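You operate a simulated robot arm through the tools that you are given. There is no shell and no other tool. Be economical: measure what you need, move in short steps, check, and stop when the job is done.

The job below is to be done with a simulated robot arm. You get a single attempt, and the scene is never put back.

TASK
Press the white button three times.

Only the result counts: the job must be done as asked and must still hold three seconds after the hand-in. Knocking over, shifting, dropping, spilling or breaking anything else fails it.

THE ROBOT
A 5-joint arm with a two-finger parallel gripper, fixed in place. Base frame: the origin is at the foot of the arm, x ahead of it, y to its left, z up. Lengths are in mm, angles in rad, forces in N, time in s.
With the tool pointing down near the work surface it reaches from about 240 to 660 mm from the base axis. Its first joint turns from -1.152 to 1.152 rad. The tool tilts only in the upright plane through the base axis and itself; it spins freely about its own axis. Payload 2.9 kg.
Tool frame: the origin (TCP) lies between the finger pads and is the grasp point; the fingertips stand 30 mm ahead of it; z points along the fingers, y is the line along which they close. The gripper opens to 110 mm. The fingers are 20 mm wide and 10 mm thick; the gripper's body (48 by 112 mm) begins 55 mm behind the TCP.
Orientation is that of the tool frame in the base frame, as a unit quaternion [w, x, y, z]. With the fingers straight down and closing along the base's y, the tool's x points along the base's -x, its y along +y and its z along -z.

THE INTERFACE
- The arm moves only by the tool jog_arm. Its argument "series" is a list of rows, each a list of 3 entries, a list of its own where there are three numbers: the shift along the tool's x, y, z in units of 50 mm (1.0 is 50 mm), then the turn, a rotation vector about the tool's x, y, z in units of 4 degrees (1.0 is 4 degrees), then the opening, from 0 (shut) to 1 (fully open). In form: [[[dx, dy, dz], [rx, ry, rz], fingers], ...]. A call has 1 to 8 rows; each row shifts and turns the commanded pose from where the row before left it, along the tool's axes as they then stand. A call with a number of a shift or a turn outside -1 to 1 is refused whole. A row lasts 0.2 s, in which the tool goes at most 50 mm and 0.15 rad; a call with a longer step from one row to the next is refused whole, and so is a gripper value outside its range. Where a pose cannot be reached the arm comes as near as it can. A force on the tool above 40 N (or 10 N above the force at the start of the call, whichever is more), or a blocked arm, ends the call early, and 0.2 s more pass. The fingers move at their own pace (about 108 mm/s each) and stop on an object; they squeeze with about 34 N. The grip force told is the motor's: it shows also when the fingers shut on nothing. Time passes only in rows, and 0.2 s behind the last, so rows that do not move let the fingers close. It gives the time, the measured TCP pose, the force on the tool (base axes), the opening and the grip force at its end, in the units of the frame above (readings bear some noise).
- Cameras (640 x 400 px; columns grow to the right, rows downward): "scene" is fixed at [-1.4, -431.7, 626.5]; the picture's right is [0.94, -0.35, 0.00], its down [-0.17, -0.44, -0.88] and it looks along [0.31, 0.82, -0.47] (base axes); focal length 374 px, centre (320, 200). "wrist" rides on the gripper at [-36, 0, -57] in the tool frame; the picture's right is [0.00, -1.00, 0.00], its down [0.97, 0.00, -0.24] and it looks along [0.24, 0.00, 0.97] (tool axes); focal length 218 px, centre (320, 200). There is no depth. A picture from a camera that has moved, and an enlarged one, comes with that camera's place and axes in the base frame and with its lens. The place of the scene camera against the robot may be out by one fixed shift of up to 25 mm in any direction.
- get_image(camera): a new picture of that camera. The clock stands still meanwhile.
- inspect(camera, box): a new picture of the part [left, top, right, bottom] of that camera's present view, enlarged. The clock stands still meanwhile.
- hand_in(): hands the job in; it is judged then, once.

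Work in short steps. Places have to be worked out from the pictures, the camera data and where the tool is seen: move nearer, look again, correct. Check each grasp and each placing, and mend what went wrong. You have 90 turns and 46 pictures in all, those below and enlarged ones among them. Open the gripper and draw the arm clear of the work before you hand the job in, unless the task says otherwise; then end with one line.

The tools are called after ">>>" as a command line: name --argument value ..., lists and objects as JSON in quotes. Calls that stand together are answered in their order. jog_arm: Moves the arm, as the interface text tells. Its arguments: {"type":"object","properties":{"series":{"type":"array","items":{"type":"array"}}},"required":["series"]} The other tools are called the same way: get_image (camera) takes a picture; inspect (camera, box) takes an enlarged picture of a part of a camera's view; hand_in () hands the job in.

At the start:

```text
time_s: 0.0
ee_pos: [399.4, 226.2, 366.0]
orientation: [0.001, 0.0, 1.0, 0.0]
wrist_force: [0.3, -0.1, -0.6]
grip_width: 110.2
grip_force: 0.2
```

scene: 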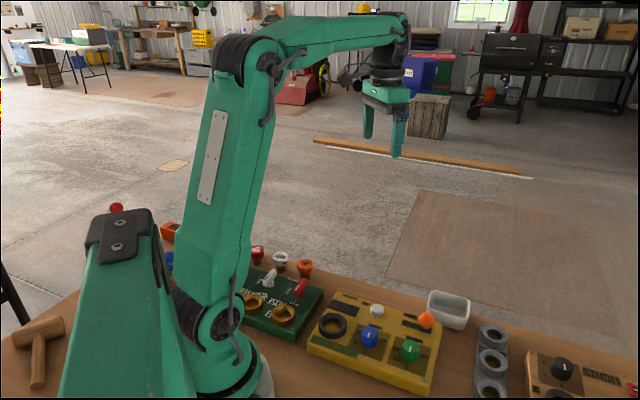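
wrist: 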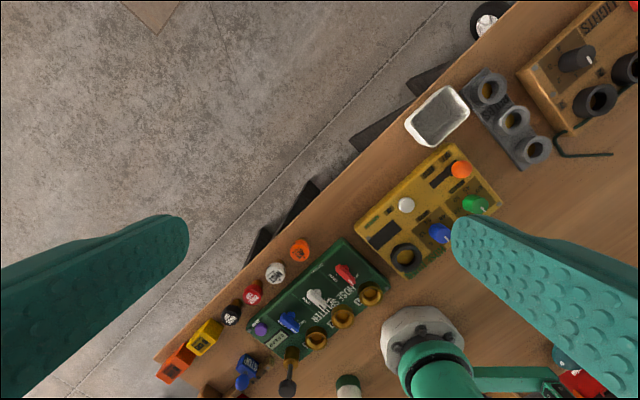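

The wrist view shows a white round thing on the yellow box and a white-capped item near the green box; I look closer at both to tell which is the white button.

>>> inspect --camera "scene" --box '[230, 230, 480, 390]'

>>> inspect --camera "wrist" --box '[220, 130, 520, 320]'

```text
2.50 times, centred on (355, 310) of scene
camera zoom: at [-1.4, -431.7, 626.5], right [0.94, -0.35, 0.0], down [-0.17, -0.44, -0.88], along [0.31, 0.82, -0.47], focal length 935 px, centre (232, -75)
```

zoom: 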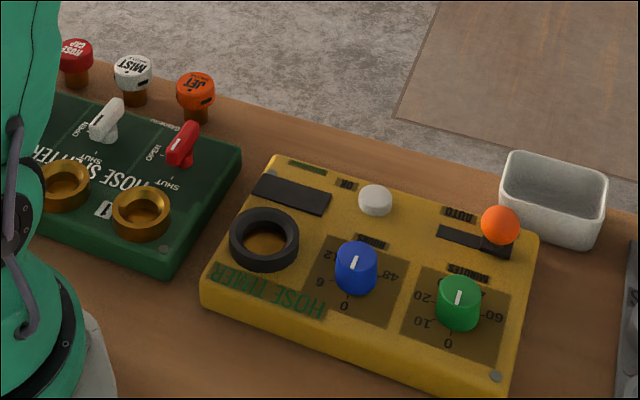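

```text
2.11 times, centred on (370, 225) of wrist
camera zoom: at [435.0, 225.4, 422.7], right [0.0, -1.0, 0.0], down [-0.97, 0.0, 0.24], along [-0.24, 0.0, -0.97], focal length 460 px, centre (215, 147)
```

zoom: 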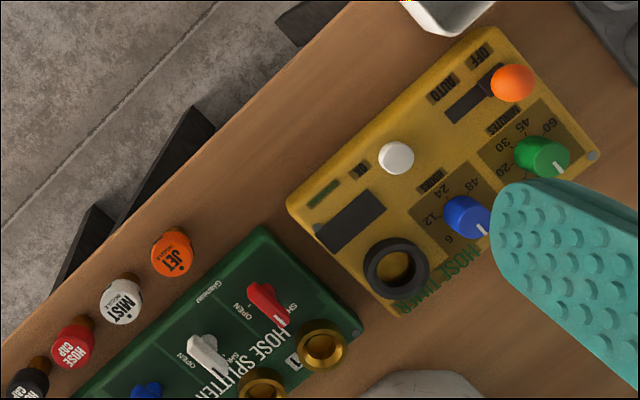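

The white button sits on the yellow "hose timer" box, roughly at (338, 78, z 60–80). I shut the fingers and move above it at TCP z≈200 for a closer look.

>>> jog_arm --series '[[[0.2, -0.487, 0.553], [0, 0, 0], 0], [[0.2, -0.487, 0.553], [0, 0, 0], 0], [[0.2, -0.487, 0.553], [0, 0, 0], 0], [[0.2, -0.487, 0.553], [0, 0, 0], 0], [[0.2, -0.487, 0.553], [0, 0, 0], 0], [[0.2, -0.487, 0.553], [0, 0, 0], 0], [[0, 0, 0], [0, 0, 0], 0]]'

>>> get_image --camera "wrist"

>>> inspect --camera "scene" --box '[230, 190, 480, 390]'

```text
time_s: 1.6
ee_pos: [339.5, 78.1, 200.4]
orientation: [0.0, 0.0, 1.0, 0.0]
wrist_force: [0.1, 0.0, -0.3]
grip_width: 0.1
grip_force: 34.3
```

```text
41 pictures are left
camera wrist: at [374.9, 77.2, 257.6], right [0.0, -1.0, 0.0], down [-0.97, 0.0, 0.24], along [-0.24, 0.0, -0.97], focal length 218 px, centre (320, 200)
```

wrist: 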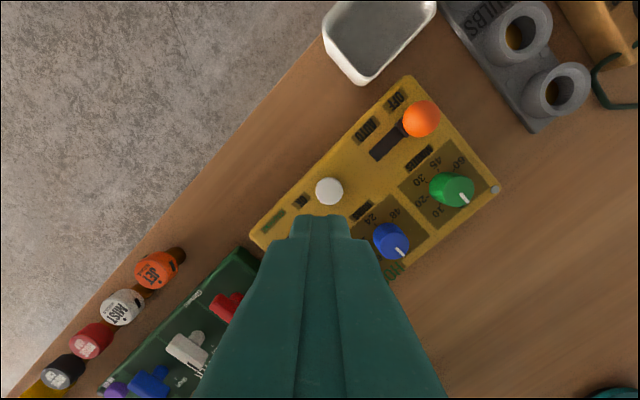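

```text
2.00 times, centred on (355, 290) of scene
camera zoom: at [-1.4, -431.7, 626.5], right [0.94, -0.35, 0.0], down [-0.17, -0.44, -0.88], along [0.31, 0.82, -0.47], focal length 748 px, centre (250, 20)
```

zoom: 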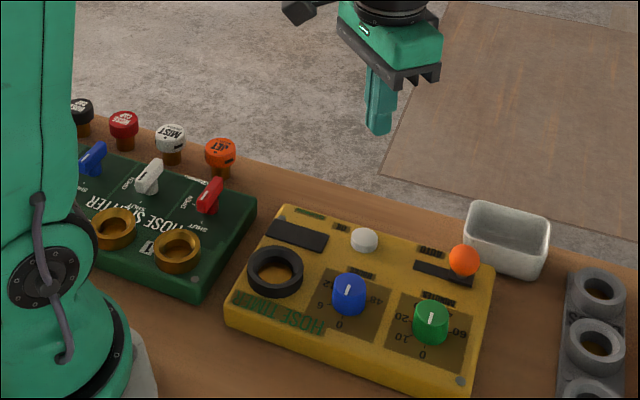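

Triangulating both wrist views puts the button near (332, 69) with a low top (z≈45–60). I shift over it and come down to TCP z≈140 (tips at 110), then look again.

>>> jog_arm --series '[[[0.07, -0.086, 0.4], [0, 0, 0], 0], [[0.07, -0.086, 0.4], [0, 0, 0], 0], [[0, 0, 0.4], [0, 0, 0], 0], [[0, 0, 0], [0, 0, 0], 0]]'

>>> get_image --camera "wrist"

>>> inspect --camera "scene" --box '[310, 240, 460, 340]'

```text
time_s: 2.6
ee_pos: [331.0, 69.4, 140.0]
orientation: [0.0, 0.0, 1.0, 0.0]
wrist_force: [-0.3, -0.1, 0.8]
grip_width: 0.1
grip_force: 34.4
```

```text
39 pictures are left
camera wrist: at [368.3, 69.6, 195.5], right [0.0, -1.0, 0.0], down [-0.97, 0.0, 0.24], along [-0.24, 0.0, -0.97], focal length 218 px, centre (320, 200)
```

wrist: 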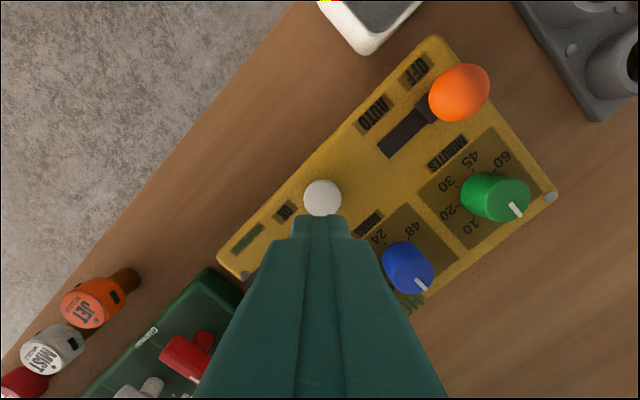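

```text
4.00 times, centred on (385, 290) of scene
camera zoom: at [-1.4, -431.7, 626.5], right [0.94, -0.35, 0.0], down [-0.17, -0.44, -0.88], along [0.31, 0.82, -0.47], focal length 1496 px, centre (60, -160)
```

zoom: 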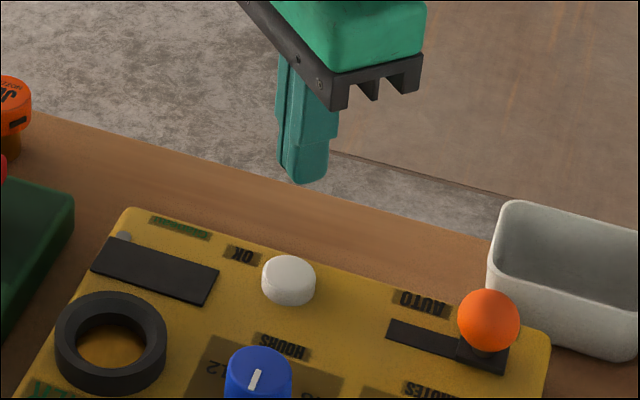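

The button now sits at about (334, 68.5), just ahead of the fingertips, top near z≈50–60. I shift 3 mm forward and lower the tips to about z=75.

>>> jog_arm --series '[[[-0.06, 0, 0.35], [0, 0, 0], 0], [[0, 0, 0.35], [0, 0, 0], 0], [[0, 0, 0], [0, 0, 0], 0]]'

>>> inspect --camera "wrist" --box '[240, 140, 400, 240]'

>>> inspect --camera "scene" --box '[310, 240, 460, 340]'

```text
time_s: 3.4
ee_pos: [334.3, 72.0, 105.8]
orientation: [0.0, 0.0, 1.0, 0.0]
wrist_force: [0.2, 0.0, 0.5]
grip_width: 0.1
grip_force: 34.0
```

```text
4.00 times, centred on (320, 190) of wrist
camera zoom: at [370.3, 70.2, 161.3], right [0.0, -1.0, 0.0], down [-0.97, 0.0, 0.24], along [-0.24, 0.0, -0.97], focal length 873 px, centre (320, 240)
```

zoom: 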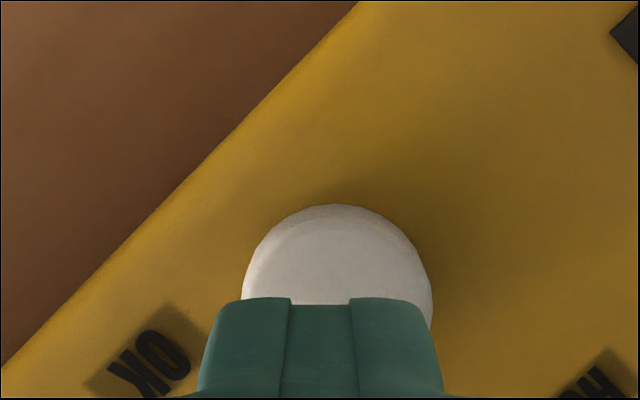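

```text
4.00 times, centred on (385, 290) of scene
camera zoom: at [-1.4, -431.7, 626.5], right [0.94, -0.35, 0.0], down [-0.17, -0.44, -0.88], along [0.31, 0.82, -0.47], focal length 1496 px, centre (60, -160)
```

zoom: 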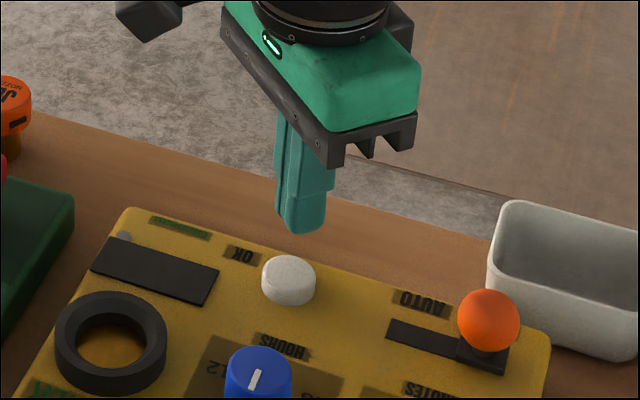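

The button is about 24 mm wide, centred near (336, 68). I trim the position and descend to tips ≈62, checking force.

>>> jog_arm --series '[[[-0.03, -0.04, 0.08], [0, 0, 0], 0], [[0, 0, 0.08], [0, 0, 0], 0], [[0, 0, 0.08], [0, 0, 0], 0], [[0, 0, 0], [0, 0, 0], 0]]'

>>> inspect --camera "scene" --box '[340, 260, 430, 320]'

```text
time_s: 4.4
ee_pos: [336.8, 68.9, 92.9]
orientation: [0.0, 0.0, 1.0, 0.0]
wrist_force: [-0.6, 0.3, -0.4]
grip_width: 0.0
grip_force: 33.7
```

```text
6.67 times, centred on (385, 290) of scene
camera zoom: at [-1.4, -431.7, 626.5], right [0.94, -0.35, 0.0], down [-0.17, -0.44, -0.88], along [0.31, 0.82, -0.47], focal length 2492 px, centre (-113, -400)
```

zoom: 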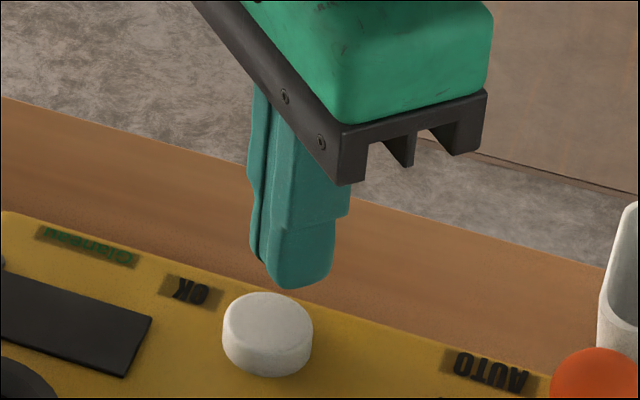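

The tips still hover ~15 mm above the button and look ~4–8 mm too far along +x. I shift −4 mm in x, lower 8 mm more, and check.

>>> jog_arm --series '[[[0.09, 0, 0.08], [0, 0, 0], 0], [[0, 0, 0.08], [0, 0, 0], 0], [[0, 0, 0], [0, 0, 0], 0]]'

>>> inspect --camera "scene" --box '[340, 260, 430, 320]'

>>> inspect --camera "wrist" --box '[240, 160, 400, 260]'

```text
time_s: 5.2
ee_pos: [332.7, 69.9, 84.9]
orientation: [0.0, 0.0, 1.0, 0.0]
wrist_force: [-0.4, -0.3, -0.7]
grip_width: 0.0
grip_force: 33.7
```

```text
6.67 times, centred on (385, 290) of scene
camera zoom: at [-1.4, -431.7, 626.5], right [0.94, -0.35, 0.0], down [-0.17, -0.44, -0.88], along [0.31, 0.82, -0.47], focal length 2492 px, centre (-113, -400)
```

zoom: 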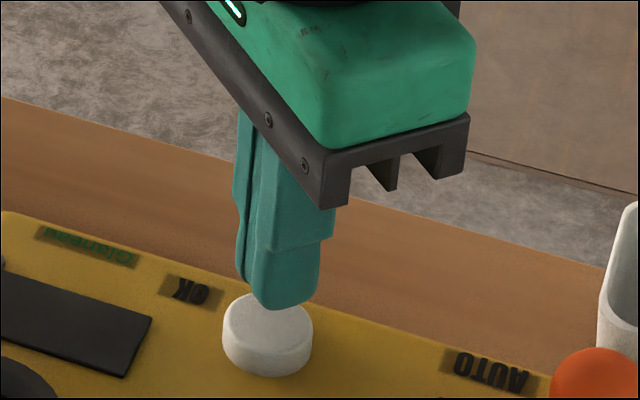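

```text
4.00 times, centred on (320, 210) of wrist
camera zoom: at [367.9, 69.0, 141.5], right [0.0, -1.0, 0.0], down [-0.97, 0.0, 0.24], along [-0.24, 0.0, -0.97], focal length 873 px, centre (320, 160)
```

zoom: 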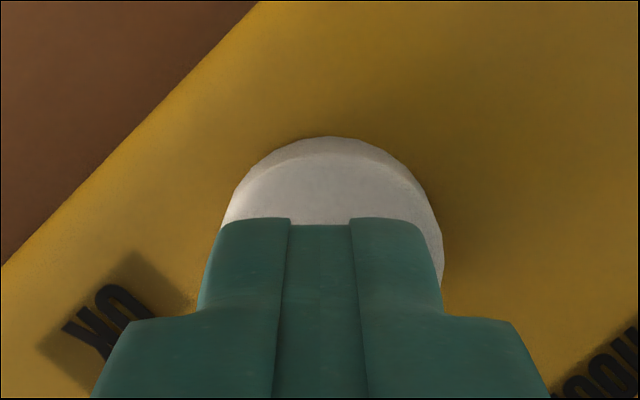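

Tips now hover just over the button cap, well within it. I descend in 1.5 mm rows to feel for contact.

>>> jog_arm --series '[[[0, -0.01, 0.04], [0, 0, 0], 0], [[0, 0, 0.03], [0, 0, 0], 0], [[0, 0, 0.03], [0, 0, 0], 0], [[0, 0, 0], [0, 0, 0], 0]]'

>>> inspect --camera "scene" --box '[340, 260, 430, 320]'

```text
time_s: 6.2
ee_pos: [331.3, 69.6, 81.2]
orientation: [0.0, 0.0, 1.0, 0.0]
wrist_force: [-0.8, 0.4, 0.6]
grip_width: 0.0
grip_force: 34.0
```

```text
6.67 times, centred on (385, 290) of scene
camera zoom: at [-1.4, -431.7, 626.5], right [0.94, -0.35, 0.0], down [-0.17, -0.44, -0.88], along [0.31, 0.82, -0.47], focal length 2492 px, centre (-113, -400)
```

zoom: 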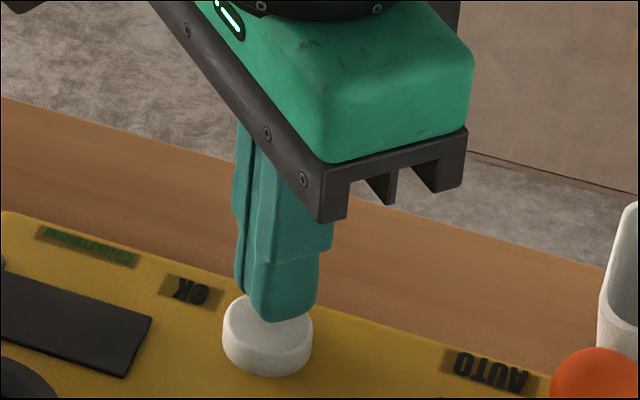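

No contact yet; about 5 mm remain. I continue down in 1 mm rows.

>>> jog_arm --series '[[[0, 0, 0.02], [0, 0, 0], 0], [[0, 0, 0.02], [0, 0, 0], 0], [[0, 0, 0.02], [0, 0, 0], 0], [[0, 0, 0.02], [0, 0, 0], 0], [[0, 0, 0], [0, 0, 0], 0]]'

>>> inspect --camera "scene" --box '[340, 260, 430, 320]'

```text
time_s: 7.4
ee_pos: [331.7, 68.8, 75.4]
orientation: [0.0, 0.0, 1.0, -0.001]
wrist_force: [0.3, 0.6, -0.8]
grip_width: 0.4
grip_force: 34.1
```

```text
6.67 times, centred on (385, 290) of scene
camera zoom: at [-1.4, -431.7, 626.5], right [0.94, -0.35, 0.0], down [-0.17, -0.44, -0.88], along [0.31, 0.82, -0.47], focal length 2492 px, centre (-113, -400)
```

zoom: 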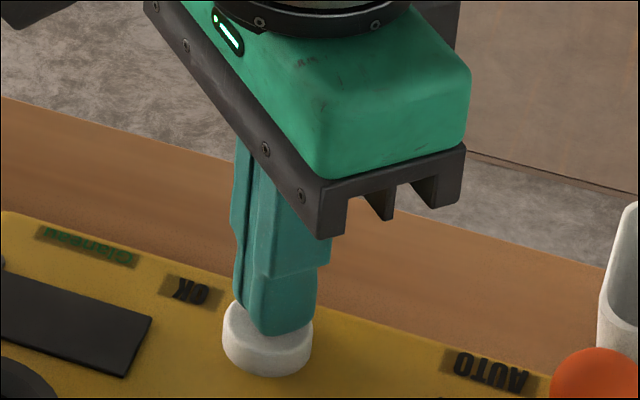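

Nearly touching (tips ≈46). Continue 3 mm more in small rows, watching force.

>>> jog_arm --series '[[[0, 0, 0.02], [0, 0, 0], 0], [[0, 0, 0.02], [0, 0, 0], 0], [[0, 0, 0.02], [0, 0, 0], 0], [[0, 0, 0], [0, 0, 0], 0]]'

>>> inspect --camera "scene" --box '[340, 260, 430, 320]'

```text
time_s: 8.4
ee_pos: [332.2, 68.8, 71.8]
orientation: [-0.001, -0.001, 1.0, 0.0]
wrist_force: [0.4, -0.2, 0.8]
grip_width: 0.0
grip_force: 34.5
```

```text
6.67 times, centred on (385, 290) of scene
camera zoom: at [-1.4, -431.7, 626.5], right [0.94, -0.35, 0.0], down [-0.17, -0.44, -0.88], along [0.31, 0.82, -0.47], focal length 2492 px, centre (-113, -400)
```

zoom: 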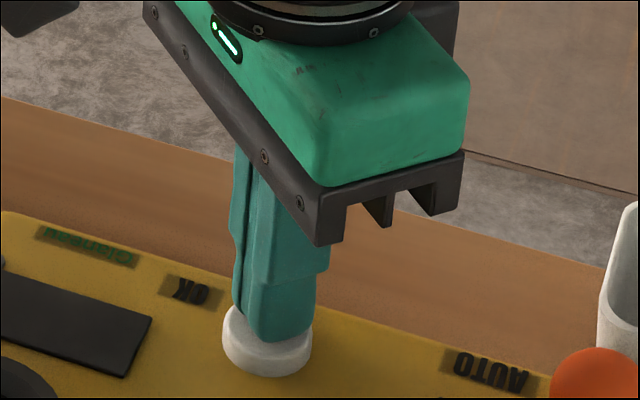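

Still no force; tip appears at the cap surface. Continue down 1 mm at a time.

>>> jog_arm --series '[[[0, 0, 0.02], [0, 0, 0], 0], [[0, 0, 0.02], [0, 0, 0], 0], [[0, 0, 0], [0, 0, 0], 0]]'

>>> inspect --camera "scene" --box '[340, 260, 430, 320]'

```text
time_s: 9.2
ee_pos: [330.8, 69.4, 72.4]
orientation: [0.0, 0.0, 1.0, 0.001]
wrist_force: [-0.1, 1.4, 0.1]
grip_width: 0.0
grip_force: 34.0
```

```text
6.67 times, centred on (385, 290) of scene
camera zoom: at [-1.4, -431.7, 626.5], right [0.94, -0.35, 0.0], down [-0.17, -0.44, -0.88], along [0.31, 0.82, -0.47], focal length 2492 px, centre (-113, -400)
```

zoom: 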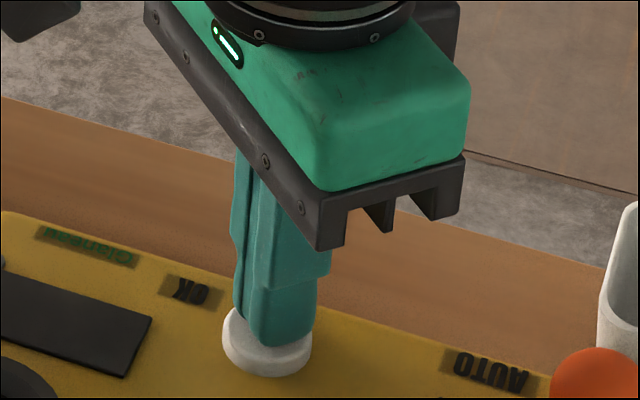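

The tip seems to be on the cap; force is still tiny. Press a further 3 mm.

>>> jog_arm --series '[[[0, 0, 0.02], [0, 0, 0], 0], [[0, 0, 0.02], [0, 0, 0], 0], [[0, 0, 0.02], [0, 0, 0], 0], [[0, 0, 0], [0, 0, 0], 0]]'

>>> inspect --camera "scene" --box '[340, 260, 430, 320]'

```text
time_s: 10.2
ee_pos: [332.4, 68.3, 69.2]
orientation: [0.0, -0.001, 1.0, 0.0]
wrist_force: [-1.0, 1.0, 4.3]
grip_width: 0.0
grip_force: 34.3
```

```text
6.67 times, centred on (385, 290) of scene
camera zoom: at [-1.4, -431.7, 626.5], right [0.94, -0.35, 0.0], down [-0.17, -0.44, -0.88], along [0.31, 0.82, -0.47], focal length 2492 px, centre (-113, -400)
```

zoom: 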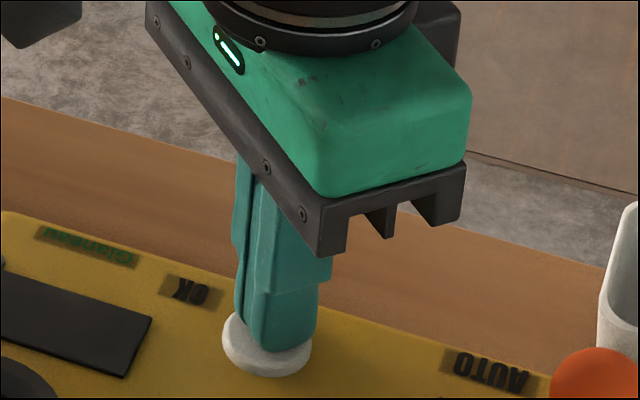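

Contact: 4.3 N and the cap is visibly sinking. I press on to find its end of travel.

>>> jog_arm --series '[[[0, 0, 0.02], [0, 0, 0], 0], [[0, 0, 0.02], [0, 0, 0], 0], [[0, 0, 0], [0, 0, 0], 0]]'

>>> inspect --camera "scene" --box '[340, 260, 430, 320]'

```text
time_s: 11.0
ee_pos: [332.1, 69.0, 67.3]
orientation: [0.001, 0.0, 1.0, 0.0]
wrist_force: [-1.5, -3.1, 12.7]
grip_width: 0.0
grip_force: 33.9
```

```text
6.67 times, centred on (385, 290) of scene
camera zoom: at [-1.4, -431.7, 626.5], right [0.94, -0.35, 0.0], down [-0.17, -0.44, -0.88], along [0.31, 0.82, -0.47], focal length 2492 px, centre (-113, -400)
```

zoom: 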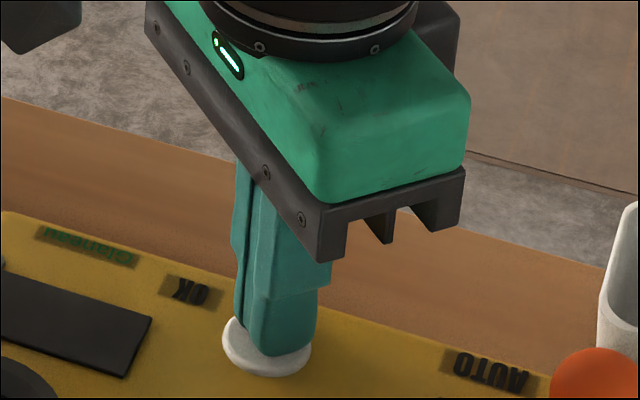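

Force is 12.7 N, near the stop. One more millimetre to make sure the press registers.

>>> jog_arm --series '[[[0, 0, 0.02], [0, 0, 0], 0], [[0, 0, 0], [0, 0, 0], 0]]'

>>> inspect --camera "scene" --box '[310, 240, 460, 340]'

```text
time_s: 11.6
ee_pos: [332.7, 68.9, 66.4]
orientation: [0.002, 0.0, 1.0, 0.0]
wrist_force: [0.5, -7.6, 17.3]
grip_width: 0.0
grip_force: 33.8
```

```text
4.00 times, centred on (385, 290) of scene
camera zoom: at [-1.4, -431.8, 626.5], right [0.94, -0.35, 0.0], down [-0.17, -0.44, -0.88], along [0.31, 0.82, -0.47], focal length 1496 px, centre (60, -160)
```

zoom: 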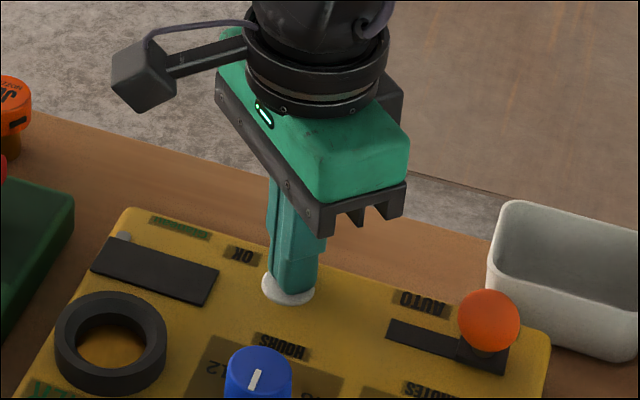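

The cap is down with force climbing stiffly (17 N), so that is press one. I lift 14 mm and check that the cap springs back.

>>> jog_arm --series '[[[0, 0, -0.08], [0, 0, 0], 0], [[0, 0, -0.1], [0, 0, 0], 0], [[0, 0, -0.1], [0, 0, 0], 0], [[0, 0, 0], [0, 0, 0], 0]]'

>>> inspect --camera "scene" --box '[310, 240, 460, 340]'

```text
time_s: 12.6
ee_pos: [332.4, 69.3, 78.9]
orientation: [0.0, 0.0, 1.0, 0.001]
wrist_force: [-0.2, -0.3, -0.5]
grip_width: 0.0
grip_force: 33.9
```

```text
4.00 times, centred on (385, 290) of scene
camera zoom: at [-1.4, -431.7, 626.5], right [0.94, -0.35, 0.0], down [-0.17, -0.44, -0.88], along [0.31, 0.82, -0.47], focal length 1496 px, centre (60, -160)
```

zoom: 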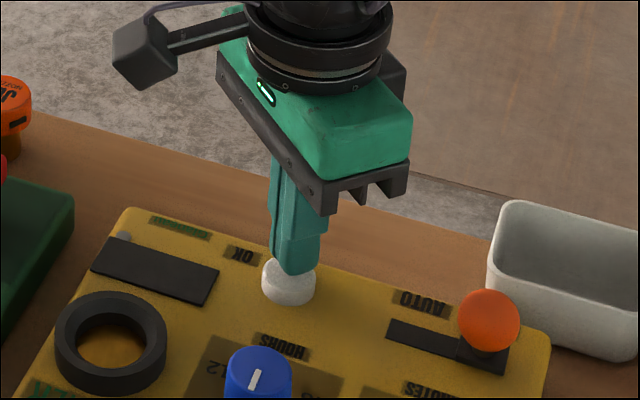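

The cap came back up and the box hasn't moved. Second press, to the same depth, then hold.

>>> jog_arm --series '[[[0, 0, 0.08], [0, 0, 0], 0], [[0, 0, 0.06], [0, 0, 0], 0], [[0, 0, 0.06], [0, 0, 0], 0], [[0, 0, 0.04], [0, 0, 0], 0], [[0, 0, 0.04], [0, 0, 0], 0], [[0, 0, 0], [0, 0, 0], 0]]'

>>> inspect --camera "scene" --box '[310, 240, 460, 340]'

```text
time_s: 14.0
ee_pos: [332.2, 70.0, 65.3]
orientation: [0.0, -0.001, 1.0, 0.0]
wrist_force: [-2.2, -2.3, 18.7]
grip_width: 0.1
grip_force: 34.0
```

```text
4.00 times, centred on (385, 290) of scene
camera zoom: at [-1.5, -431.8, 626.5], right [0.94, -0.35, 0.0], down [-0.17, -0.44, -0.88], along [0.31, 0.82, -0.47], focal length 1496 px, centre (60, -160)
```

zoom: 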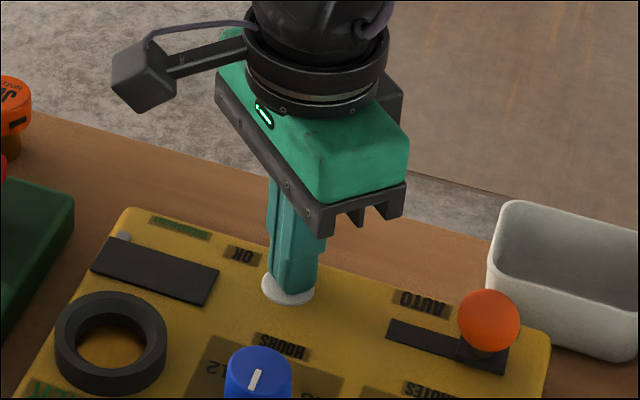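

Same depth, 18.7 N, cap down: press two. I lift 14 mm to release it.

>>> jog_arm --series '[[[0, 0, -0.08], [0, 0, 0], 0], [[0, 0, -0.1], [0, 0, 0], 0], [[0, 0, -0.1], [0, 0, 0], 0], [[0, 0, 0], [0, 0, 0], 0]]'

>>> inspect --camera "scene" --box '[310, 240, 460, 340]'

```text
time_s: 15.0
ee_pos: [332.9, 70.0, 79.5]
orientation: [0.001, 0.001, 1.0, 0.0]
wrist_force: [-0.1, 0.8, 0.1]
grip_width: 0.2
grip_force: 34.0
```

```text
4.00 times, centred on (385, 290) of scene
camera zoom: at [-1.4, -431.7, 626.5], right [0.94, -0.35, 0.0], down [-0.17, -0.44, -0.88], along [0.31, 0.82, -0.47], focal length 1496 px, centre (60, -160)
```

zoom: 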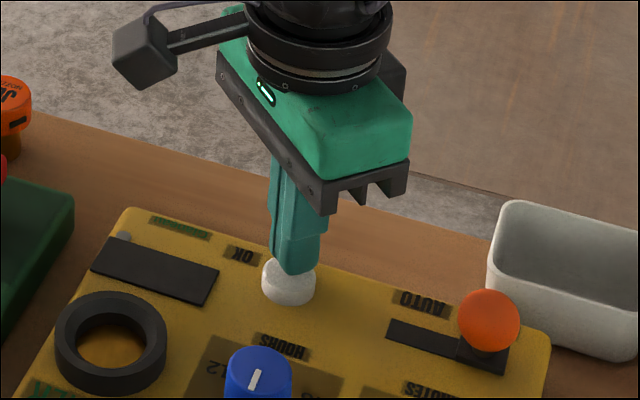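

The cap is up again. Third press, same depth.

>>> jog_arm --series '[[[0, 0, 0.08], [0, 0, 0], 0], [[0, 0, 0.06], [0, 0, 0], 0], [[0, 0, 0.06], [0, 0, 0], 0], [[0, 0, 0.04], [0, 0, 0], 0], [[0, 0, 0.04], [0, 0, 0], 0], [[0, 0, 0], [0, 0, 0], 0]]'

>>> inspect --camera "scene" --box '[310, 240, 460, 340]'

```text
time_s: 16.4
ee_pos: [332.2, 69.5, 65.5]
orientation: [0.001, -0.001, 1.0, 0.001]
wrist_force: [-2.3, -2.8, 16.4]
grip_width: 0.0
grip_force: 34.0
```

```text
4.00 times, centred on (385, 290) of scene
camera zoom: at [-1.4, -431.8, 626.5], right [0.94, -0.35, 0.0], down [-0.17, -0.44, -0.88], along [0.31, 0.82, -0.47], focal length 1496 px, centre (60, -160)
```

zoom: 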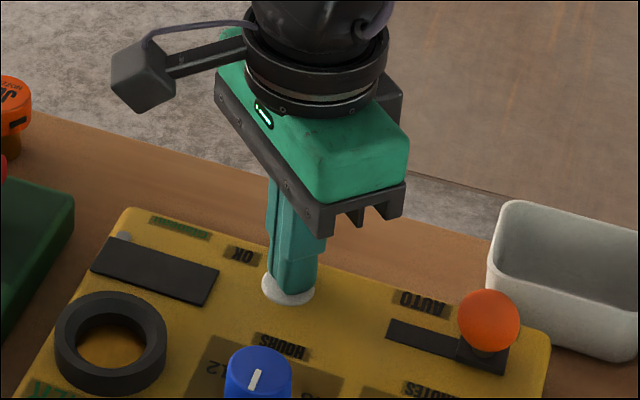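

Third press is down (16.4 N). I now rise well clear and only then open the gripper.

>>> jog_arm --series '[[[0, 0, -0.1], [0, 0, 0], 0], [[0, 0, -0.4], [0, 0, 0], 0], [[0, 0, -0.8], [0, 0, 0], 0], [[0, 0, -0.8], [0, 0, 0], 0], [[0, 0, -0.8], [0, 0, 0], 0], [[0, 0, -0.5], [0, 0, 0], 1], [[0, 0, 0], [0, 0, 0], 1], [[0, 0, 0], [0, 0, 0], 1]]'

>>> get_image --camera "wrist"

>>> inspect --camera "scene" --box '[230, 230, 480, 390]'

```text
time_s: 18.2
ee_pos: [331.3, 68.8, 235.8]
orientation: [0.0, 0.0, 1.0, 0.0]
wrist_force: [0.2, 0.0, -0.3]
grip_width: 110.0
grip_force: 0.0
```

```text
21 pictures are left
camera wrist: at [367.3, 68.3, 291.1], right [0.0, -1.0, 0.0], down [-0.97, 0.0, 0.24], along [-0.24, 0.0, -0.97], focal length 218 px, centre (320, 200)
```

wrist: 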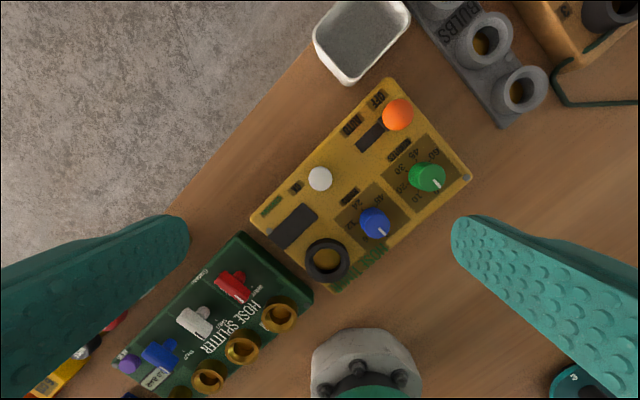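

```text
2.50 times, centred on (355, 310) of scene
camera zoom: at [-1.4, -431.7, 626.5], right [0.94, -0.35, 0.0], down [-0.17, -0.44, -0.88], along [0.31, 0.82, -0.47], focal length 935 px, centre (232, -75)
```

zoom: 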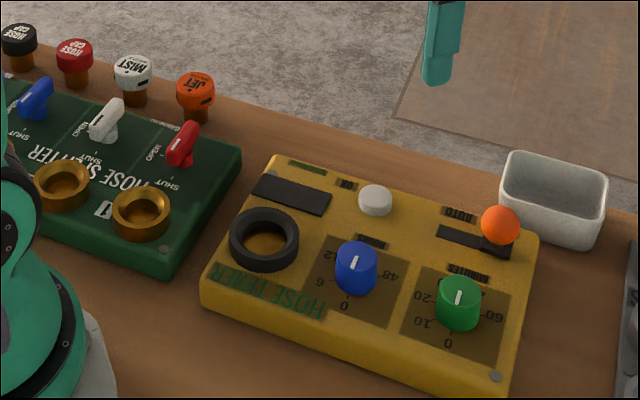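

The button is back up, nothing else has moved, the gripper is open and the arm is clear, so I hand in.

>>> hand_in

```text
The job is handed in.
```

I pressed the white button on the yellow hose timer box three times, each time to its stop and then fully released. Nothing else moved, and the job is handed in. The box shows no press counter, so I judged each press by the cap sinking and the force reaching 16–19 N.
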